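You operate a simulated robot arm through the tools that you are given. There is no shell and no other tool. Be economical: measure what you need, move in short steps, check, and stop when the job is done.

You run a simulated robot arm. Do the job below in one go: nothing can be reset, and whatever is moved stays where it is left.

Task
Take the stone one and put it on the cream wheat slice.
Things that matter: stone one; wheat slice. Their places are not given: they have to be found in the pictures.

It is judged by the outcome, as a careful person would: the job done as asked, and still so three seconds after it is handed in. It fails if anything else is knocked over, pushed out of place, dropped, spilled or broken.

Robot
A 6-joint arm with a two-finger parallel gripper, fixed in place. Base frame: the origin is at the foot of the arm, x ahead of it, y to its left, z up; the work surface is at about z = 0. Readings come in mm, rad, newtons and seconds.
With the tool pointing down near the work surface it reaches from about 160 to 420 mm from the base axis. Its first joint turns from -1.152 to 1.152 rad. Payload 1.57 kg.
The tool frame sits at the grasp point between the pads (the TCP): z along the fingers, y along the line on which they close. The tips reach 30 mm beyond it. The gripper opens to 80 mm. The fingers are 17 mm wide and 12 mm thick; the gripper's body (40 by 82 mm) begins 80 mm behind the TCP.
Orientation is that of the tool frame in the base frame, as a unit quaternion [x, y, z, w]. With the fingers straight down and closing along the base's y, the tool's x points along the base's -x, its y along +y and its z along -z.

Tools
- The arm moves only by the tool servo_tool. Its argument "steps" is a list of rows, each an object (a shift or turn left out is 0, a gripper value left out holds the last) with "gripper": the opening in per cent of the stroke, from 0 (shut) to 100 (fully open); "translation": the shift along the base's x, y, z in mm, a list of three; "rot": the turn, a rotation vector about the base's x, y, z in rad, a list of three. In form: [{"gripper": gripper, "translation": [dx, dy, dz], "rot": [ax, ay, az]}, ...]. A call has 1 to 8 rows; each row is the pose to reach, as a shift and turn from the pose commanded when the call began. A row lasts 0.2 s, in which the tool goes at most 50 mm and 0.15 rad; a call with a longer step from one row to the next is refused whole, and so is a gripper value outside its range. A pose out of reach is approached as far as the arm can. The call stops where the force on the tool passes 40 N (or 10 N more than at its start, if that is more) or the arm is blocked; 0.2 s more then pass. The fingers move at their own pace (about 153 mm/s each) and stop on an object; they squeeze with about 41 N. The grip force told is the motor's: it shows also when the fingers shut on nothing. Time passes only in rows, and 0.2 s behind the last, so rows that repeat a pose let the fingers close. The reply holds the time, the measured pose of the TCP, the force on the tool along the base axes, the opening and the grip force, in the units named above and with some noise.
- Cameras (640 x 400 px; columns grow to the right, rows downward): "scene" is fixed at [36.6, -333.8, 415.4]; the picture's right is [0.90, -0.43, 0.00], its down [-0.29, -0.60, -0.75] and it looks along [0.32, 0.67, -0.66] (base axes); focal length 254 px, centre (320, 200). "wrist" rides on the gripper at [-32, 0, -78] in the tool frame; the picture's right is [0.00, -1.00, 0.00], its down [0.97, 0.00, -0.24] and it looks along [0.24, 0.00, 0.97] (tool axes); focal length 218 px, centre (320, 200).
- snapshot(camera): a new picture of that camera. The clock stands still meanwhile.
- locate(camera, pixels): for up to 12 pixels [column, row] of the newest picture of that camera ("zoom" is the newest enlarged one), the place [x, y, z] in the base frame of the surface seen there, good to about 3 mm, but the place of the scene camera against the robot may be out by one fixed shift of up to 12 mm in any direction. The clock stands still meanwhile.
- inspect(camera, box): a new picture of the part [left, top, right, bottom] of that camera's present view, enlarged. The clock stands still meanwhile.
- job_done(): hands the job in; it is judged then, once.

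Go step by step. Measure first, check grasps and placings, and put right what went wrong. The budget is 60 turns and 26 pictures, counting those below and the enlarged ones. Unless the task says otherwise, let go and move clear before handing in, and close with one line.

The tools are called as name(argument=value, ...) on one line, values as JSON. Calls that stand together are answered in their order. servo_tool: Moves the arm, as the interface text tells. Its arguments: {"type":"object","properties":{"steps":{"type":"array"}},"required":["steps"]} The other tools are called the same way: snapshot (camera) takes a picture; locate (camera, pixels) gives the place of the surface under pixels of a picture; inspect (camera, box) takes an enlarged picture of a part of a camera's view; job_done () hands the job in.

At the start:

```text
clock: 0.0
ee_pos: [275.6, -109.7, 192.9]
tool_rot: [0.0, 1.0, 0.001, 0.0]
ft_force: [0.3, 0.3, 0.7]
opening: 80.0
grip_force: 0.0
```

scene: 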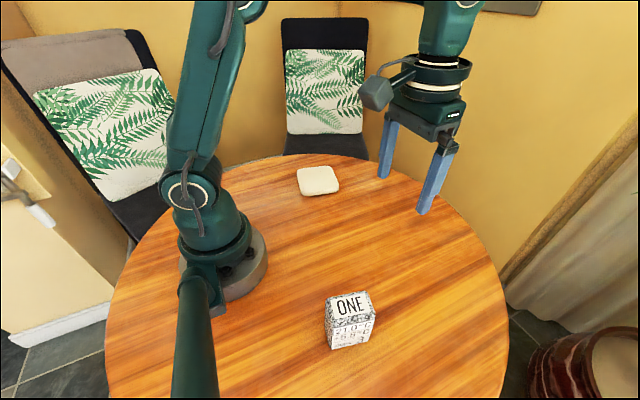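
wrist: 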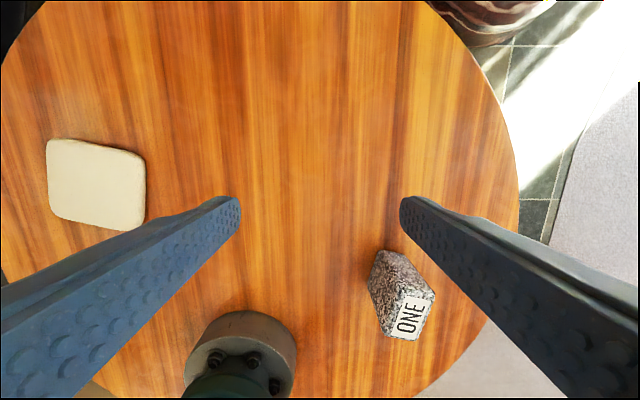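

The scene shows a stone block marked "ONE" near (349,320) and a cream slice near (318,181). I'll enlarge both and then locate points on them.

inspect(camera="scene", box=[290, 270, 410, 370])

locate(camera="scene", pixels=[[298, 172], [333, 168], [339, 188], [304, 194], [318, 181], [327, 298], [367, 293], [372, 318], [332, 325], [333, 348], [369, 340], [300, 340]])

locate(camera="wrist", pixels=[[48, 142], [143, 158], [142, 228], [55, 215], [95, 185], [376, 255], [405, 255], [432, 293], [417, 338], [385, 335], [370, 285], [400, 290]])

inspect(camera="wrist", box=[340, 230, 460, 350])

```text
4.00 times, centred on (350, 320) of scene
```

zoom: 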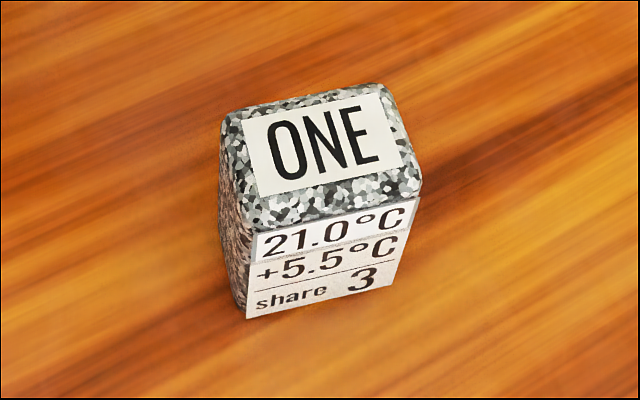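

```text
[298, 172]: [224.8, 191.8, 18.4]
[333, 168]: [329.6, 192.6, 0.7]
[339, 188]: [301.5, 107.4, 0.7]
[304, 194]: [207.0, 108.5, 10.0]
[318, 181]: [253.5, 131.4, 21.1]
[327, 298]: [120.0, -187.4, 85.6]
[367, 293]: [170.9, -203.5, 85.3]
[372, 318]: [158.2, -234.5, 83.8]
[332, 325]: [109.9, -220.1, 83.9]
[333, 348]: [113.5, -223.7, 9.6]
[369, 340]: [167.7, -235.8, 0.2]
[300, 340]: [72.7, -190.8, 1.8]
```

```text
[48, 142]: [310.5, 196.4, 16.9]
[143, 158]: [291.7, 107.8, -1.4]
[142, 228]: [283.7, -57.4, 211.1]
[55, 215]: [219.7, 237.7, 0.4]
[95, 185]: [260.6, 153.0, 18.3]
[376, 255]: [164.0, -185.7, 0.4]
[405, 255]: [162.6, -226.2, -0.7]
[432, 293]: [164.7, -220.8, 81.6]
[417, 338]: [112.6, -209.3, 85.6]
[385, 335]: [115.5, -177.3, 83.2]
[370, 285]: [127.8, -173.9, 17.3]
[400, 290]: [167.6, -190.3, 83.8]
```

```text
3.33 times, centred on (400, 290) of wrist
```

zoom: 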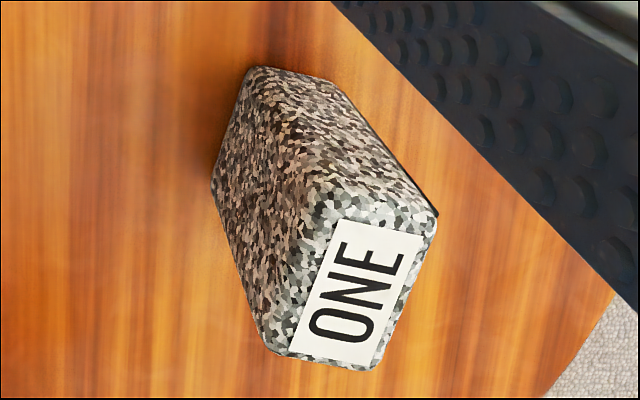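

The stone's top is at z≈84, centred near (140, -199). It is about 53×34 mm, with its long side turned about -16°. I'll go above it with the fingers closing across the short side, then look again.

servo_tool(steps=[{"gripper": 100, "translation": [-34, -22, 0], "rot": [0, 0, -0.07]}, {"translation": [-68, -45, 0], "rot": [0, 0, -0.14]}, {"translation": [-102, -67, 0], "rot": [0, 0, -0.21]}, {"translation": [-135, -89, 0], "rot": [0, 0, -0.27]}, {"translation": [-135, -89, 0], "rot": [0, 0, -0.27]}])

snapshot(camera="wrist")

```text
clock: 1.2
ee_pos: [138.3, -199.3, 192.8]
tool_rot: [0.135, 0.991, 0.0, 0.0]
ft_force: [0.2, 0.2, -0.1]
opening: 80.0
grip_force: 0.0
```

```text
21 pictures are left
```

wrist: 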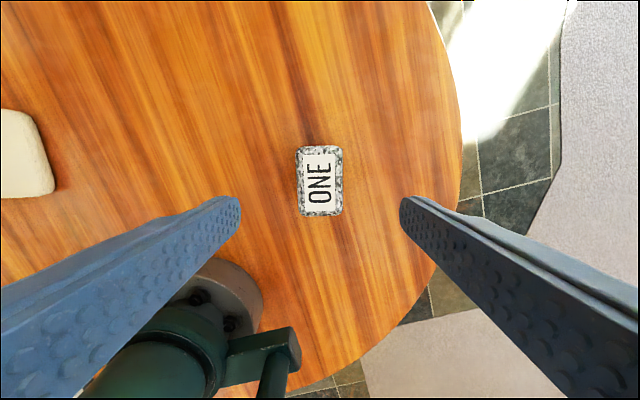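

The stone's top is centred at about (320,181) and squarely aligned between the fingers. I'll measure its edges.

locate(camera="wrist", pixels=[[320, 181], [301, 181], [339, 181], [320, 150], [320, 212], [302, 152], [340, 150], [303, 212], [339, 211]])

```text
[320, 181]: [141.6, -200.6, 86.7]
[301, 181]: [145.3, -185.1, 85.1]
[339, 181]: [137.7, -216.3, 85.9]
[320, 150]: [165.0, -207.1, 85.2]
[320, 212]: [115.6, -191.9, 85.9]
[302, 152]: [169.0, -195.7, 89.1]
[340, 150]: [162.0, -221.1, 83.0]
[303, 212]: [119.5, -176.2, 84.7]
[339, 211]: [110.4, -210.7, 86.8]
```

The centre is (140.5, -200) and the top is at z≈86. I'll nudge 2 mm, go down to z≈52 around the stone, and close.

servo_tool(steps=[{"gripper": 100, "translation": [2, -0.5, -30], "rot": [0, 0, -0.015]}, {"translation": [2, -0.5, -65], "rot": [0, 0, -0.015]}, {"translation": [2, -0.5, -100], "rot": [0, 0, -0.015]}, {"translation": [2, -0.5, -125], "rot": [0, 0, -0.015]}, {"translation": [2, -0.5, -140], "rot": [0, 0, -0.015]}, {"translation": [2, -0.5, -140], "rot": [0, 0, -0.015]}])

snapshot(camera="wrist")

```text
clock: 2.6
ee_pos: [142.2, -200.0, 52.8]
tool_rot: [0.143, 0.99, 0.001, 0.0]
ft_force: [-0.1, 0.2, 0.6]
opening: 80.0
grip_force: 0.0
```

```text
20 pictures are left
```

wrist: 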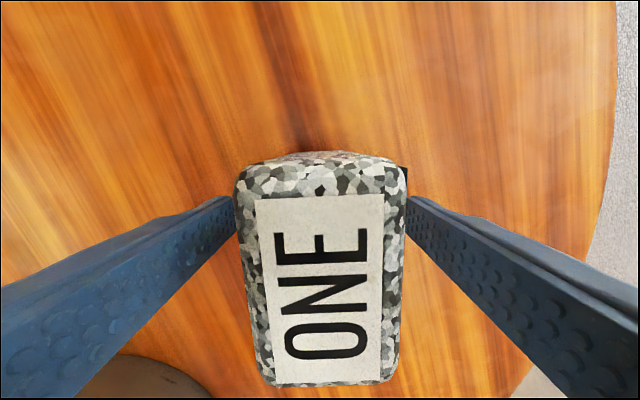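

The stone stands squarely between the fingers. I'll close on it.

servo_tool(steps=[{"gripper": 0}, {"gripper": 0}, {"gripper": 0}])

```text
clock: 3.4
ee_pos: [142.4, -200.5, 52.3]
tool_rot: [0.142, 0.99, 0.0, 0.0]
ft_force: [0.4, 0.7, 0.5]
opening: 40.4
grip_force: 40.3
```

The fingers hold at 40.4 mm with 40 N. I'll lift straight up.

servo_tool(steps=[{"gripper": 0, "translation": [0, 0, 10]}, {"translation": [0, 0, 30]}, {"translation": [0, 0, 60]}, {"translation": [0, 0, 90]}, {"translation": [0, 0, 120]}, {"translation": [0, 0, 120]}])

snapshot(camera="scene")

```text
clock: 4.8
ee_pos: [142.0, -200.6, 174.8]
tool_rot: [0.142, 0.99, 0.0, 0.0]
ft_force: [-0.7, -0.2, -6.1]
opening: 39.9
grip_force: 41.0
```

```text
19 pictures are left
```

scene: 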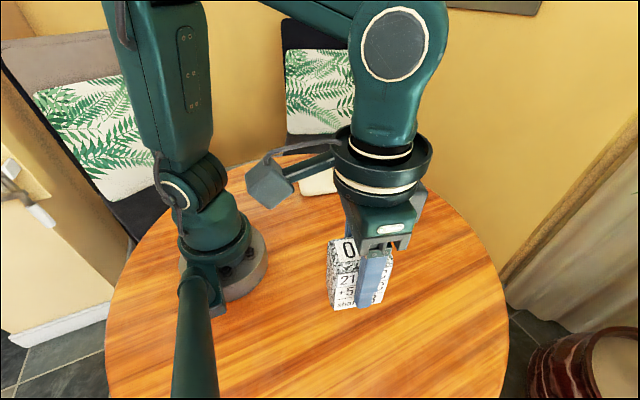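

The stone is held and about 0.6 kg. I'll carry it round the front of the base to just short of the slice.

servo_tool(steps=[{"gripper": 0, "translation": [30, 20, 0]}, {"translation": [65, 44, 0]}, {"translation": [100, 67, 0]}, {"translation": [130, 95, 0]}, {"translation": [133, 135, 0]}, {"translation": [133, 175, 0]}, {"translation": [133, 210, 0]}, {"translation": [133, 240, 0]}])

snapshot(camera="wrist")

```text
clock: 6.6
ee_pos: [274.8, 41.4, 173.3]
tool_rot: [0.143, 0.99, 0.0, 0.001]
ft_force: [-0.3, 0.0, -6.4]
opening: 39.6
grip_force: 41.0
```

```text
18 pictures are left
```

wrist: 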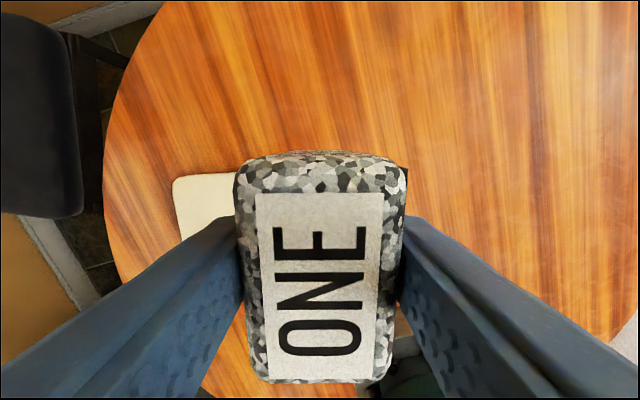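

The near part of the slice is hidden by the stone. I'll check the scene view for the slice.

inspect(camera="scene", box=[260, 140, 380, 215])

```text
5.33 times, centred on (320, 178) of scene
```

zoom: 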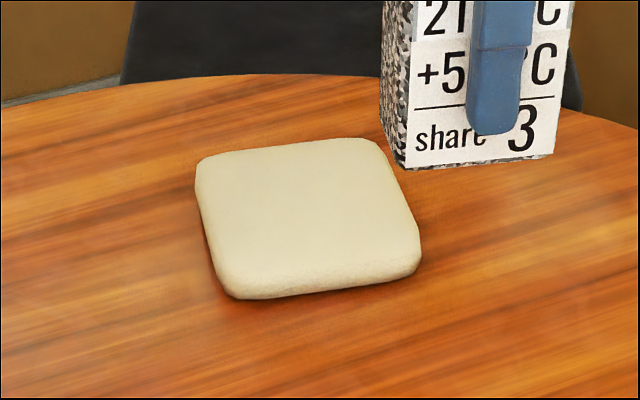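

locate(camera="zoom", pixels=[[208, 165], [375, 146], [410, 255], [232, 278], [306, 212], [290, 160], [320, 268], [210, 215], [393, 200], [405, 155], [545, 150]])

locate(camera="wrist", pixels=[[180, 184], [225, 180], [185, 230], [205, 205]])

```text
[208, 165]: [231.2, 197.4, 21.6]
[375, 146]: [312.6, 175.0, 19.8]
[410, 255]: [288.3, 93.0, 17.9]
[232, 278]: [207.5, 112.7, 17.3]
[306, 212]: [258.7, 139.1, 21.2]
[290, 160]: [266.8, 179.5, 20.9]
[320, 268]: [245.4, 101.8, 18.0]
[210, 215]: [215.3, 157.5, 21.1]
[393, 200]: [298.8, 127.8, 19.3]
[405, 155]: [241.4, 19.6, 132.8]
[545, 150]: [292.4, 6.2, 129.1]
```

```text
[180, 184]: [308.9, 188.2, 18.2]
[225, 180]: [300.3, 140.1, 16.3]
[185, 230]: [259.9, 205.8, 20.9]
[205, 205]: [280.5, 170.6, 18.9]
```

With the scene shift of about +11 mm in y corrected, the slice's centre is about (258,155). Its top is at z≈20 and it is turned about -15°, the same as the stone. I'll go above it and down to a few cm of clearance.

servo_tool(steps=[{"gripper": 0, "translation": [-5, 35, 0]}, {"translation": [-10, 75, 0]}, {"translation": [-16, 113, 0]}, {"translation": [-16, 113, -25]}, {"translation": [-16, 113, -55]}, {"translation": [-16, 113, -75]}, {"translation": [-16, 113, -75]}])

inspect(camera="scene", box=[260, 120, 380, 215])

snapshot(camera="wrist")

```text
clock: 8.2
ee_pos: [258.9, 153.7, 98.0]
tool_rot: [0.141, 0.99, -0.001, -0.001]
ft_force: [-0.2, -0.3, -5.2]
opening: 40.3
grip_force: 40.9
```

```text
4.21 times, centred on (320, 168) of scene
```

zoom: 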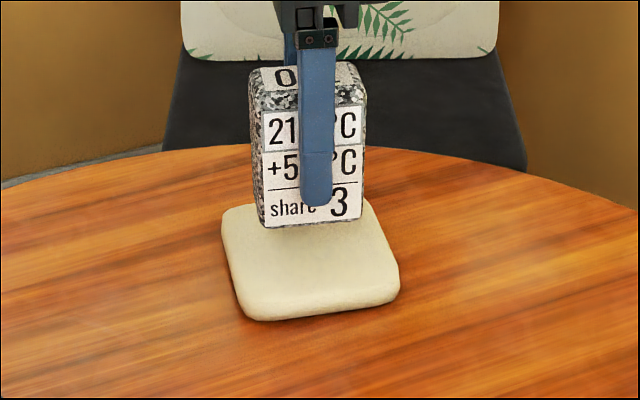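

```text
15 pictures are left
```

wrist: 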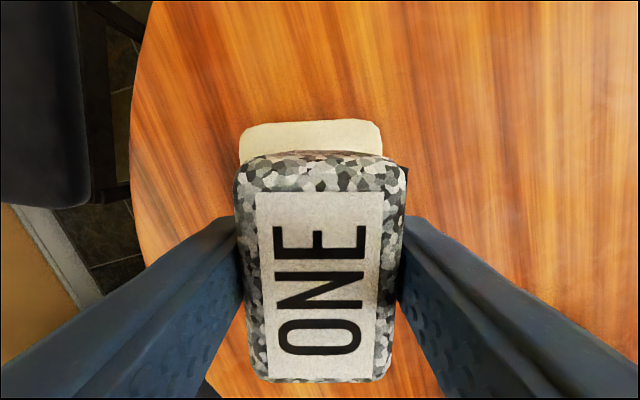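

The slice shows at columns 240–381 against the stone's centre at 320, so I'll shift about 5 mm to the left and go down gently.

servo_tool(steps=[{"gripper": 0, "translation": [1, 5, 0]}, {"translation": [1, 5, -10]}, {"translation": [1, 5, -18]}, {"translation": [1, 5, -21]}, {"translation": [1, 5, -21]}])

inspect(camera="scene", box=[280, 140, 360, 205])

```text
clock: 9.4
ee_pos: [260.0, 158.6, 77.8]
tool_rot: [0.141, 0.99, 0.0, 0.0]
ft_force: [0.2, 0.0, -4.9]
opening: 39.7
grip_force: 40.8
```

```text
6.15 times, centred on (320, 172) of scene
```

zoom: 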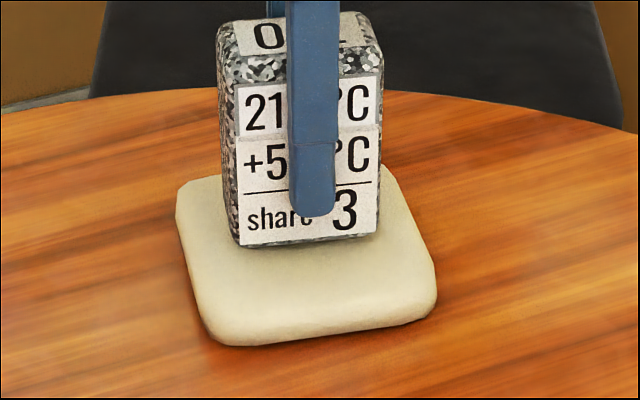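

The stone seems set slightly back on the slice. I'll measure it against the slice edges in the same view.

locate(camera="zoom", pixels=[[245, 238], [372, 228], [310, 275], [200, 180], [385, 172], [425, 285], [215, 320], [310, 318]])

```text
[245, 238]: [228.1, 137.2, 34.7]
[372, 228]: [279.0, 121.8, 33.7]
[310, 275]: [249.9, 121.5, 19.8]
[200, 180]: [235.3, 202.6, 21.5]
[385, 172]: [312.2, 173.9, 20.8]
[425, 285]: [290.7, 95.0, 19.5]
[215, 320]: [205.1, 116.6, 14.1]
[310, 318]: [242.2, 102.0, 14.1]
```

In the scene frame the stone's centre is (259,149) and the slice's is (261,147), so it is well centred. I'll lower in 1 mm steps until there is contact.

servo_tool(steps=[{"gripper": 0, "translation": [0, 0, -2]}, {"translation": [0, 0, -3]}, {"translation": [0, 0, -4]}, {"translation": [0, 0, -5]}, {"translation": [0, 0, -5]}])

```text
clock: 10.6
ee_pos: [260.2, 158.8, 73.4]
tool_rot: [0.142, 0.99, -0.001, 0.002]
ft_force: [-3.2, -2.4, 15.4]
opening: 39.7
grip_force: 40.8
```

The force swung from -5 to +15 N, so the stone is resting on the slice. I'll ease up 1 mm, then open.

servo_tool(steps=[{"gripper": 0, "translation": [0, 0, 0.8]}, {"gripper": 0, "translation": [0, 0, 0.8]}, {"gripper": 60, "translation": [0, 0, 0.8]}, {"gripper": 95, "translation": [0, 0, 0.8]}, {"gripper": 95, "translation": [0, 0, 0.8]}])

snapshot(camera="wrist")

```text
clock: 11.8
ee_pos: [260.3, 158.5, 73.7]
tool_rot: [0.142, 0.99, 0.0, 0.0]
ft_force: [-0.6, 0.4, -0.5]
opening: 76.1
grip_force: 0.0
```

```text
13 pictures are left
```

wrist: 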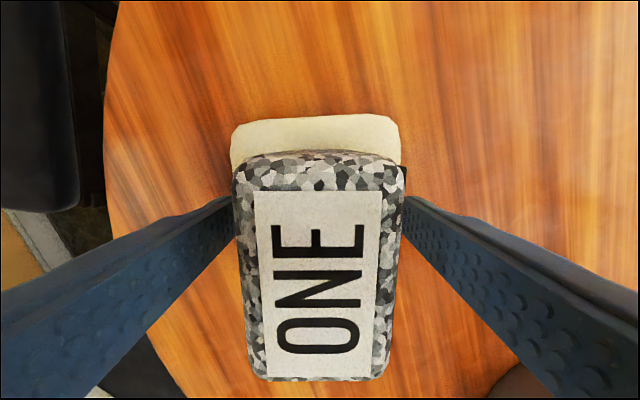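

The stone stands still with both fingers clear. I'll lift straight up and look.

servo_tool(steps=[{"translation": [0, 0, 20]}, {"translation": [0, 0, 50]}, {"translation": [0, 0, 85]}, {"translation": [0, 0, 120]}, {"translation": [0, 0, 120]}])

snapshot(camera="wrist")

snapshot(camera="scene")

```text
clock: 13.0
ee_pos: [262.3, 158.4, 193.4]
tool_rot: [0.141, 0.99, 0.0, 0.0]
ft_force: [0.2, -0.3, -0.1]
opening: 75.9
grip_force: 0.1
```

```text
12 pictures are left
```

wrist: 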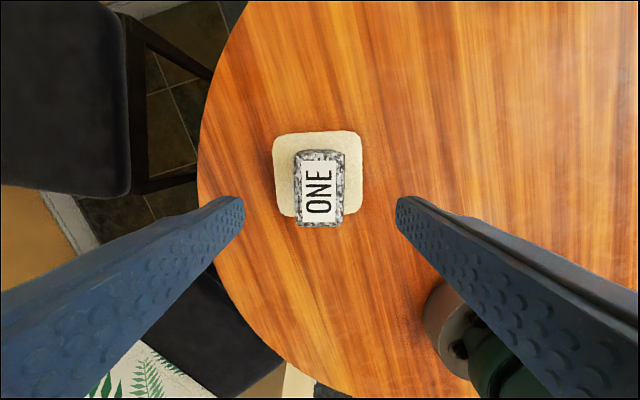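

```text
11 pictures are left
```

scene: 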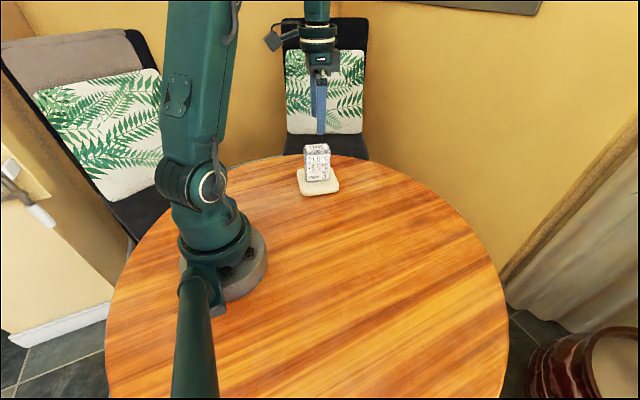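

The stone stands upright on the slice, and the slice has not moved. The gripper is clear above, so I'm handing in.

job_done()

```text
The job is handed in.
```

The stone block marked "ONE" is standing upright near the middle of the cream wheat slice, with the gripper open and clear above it.
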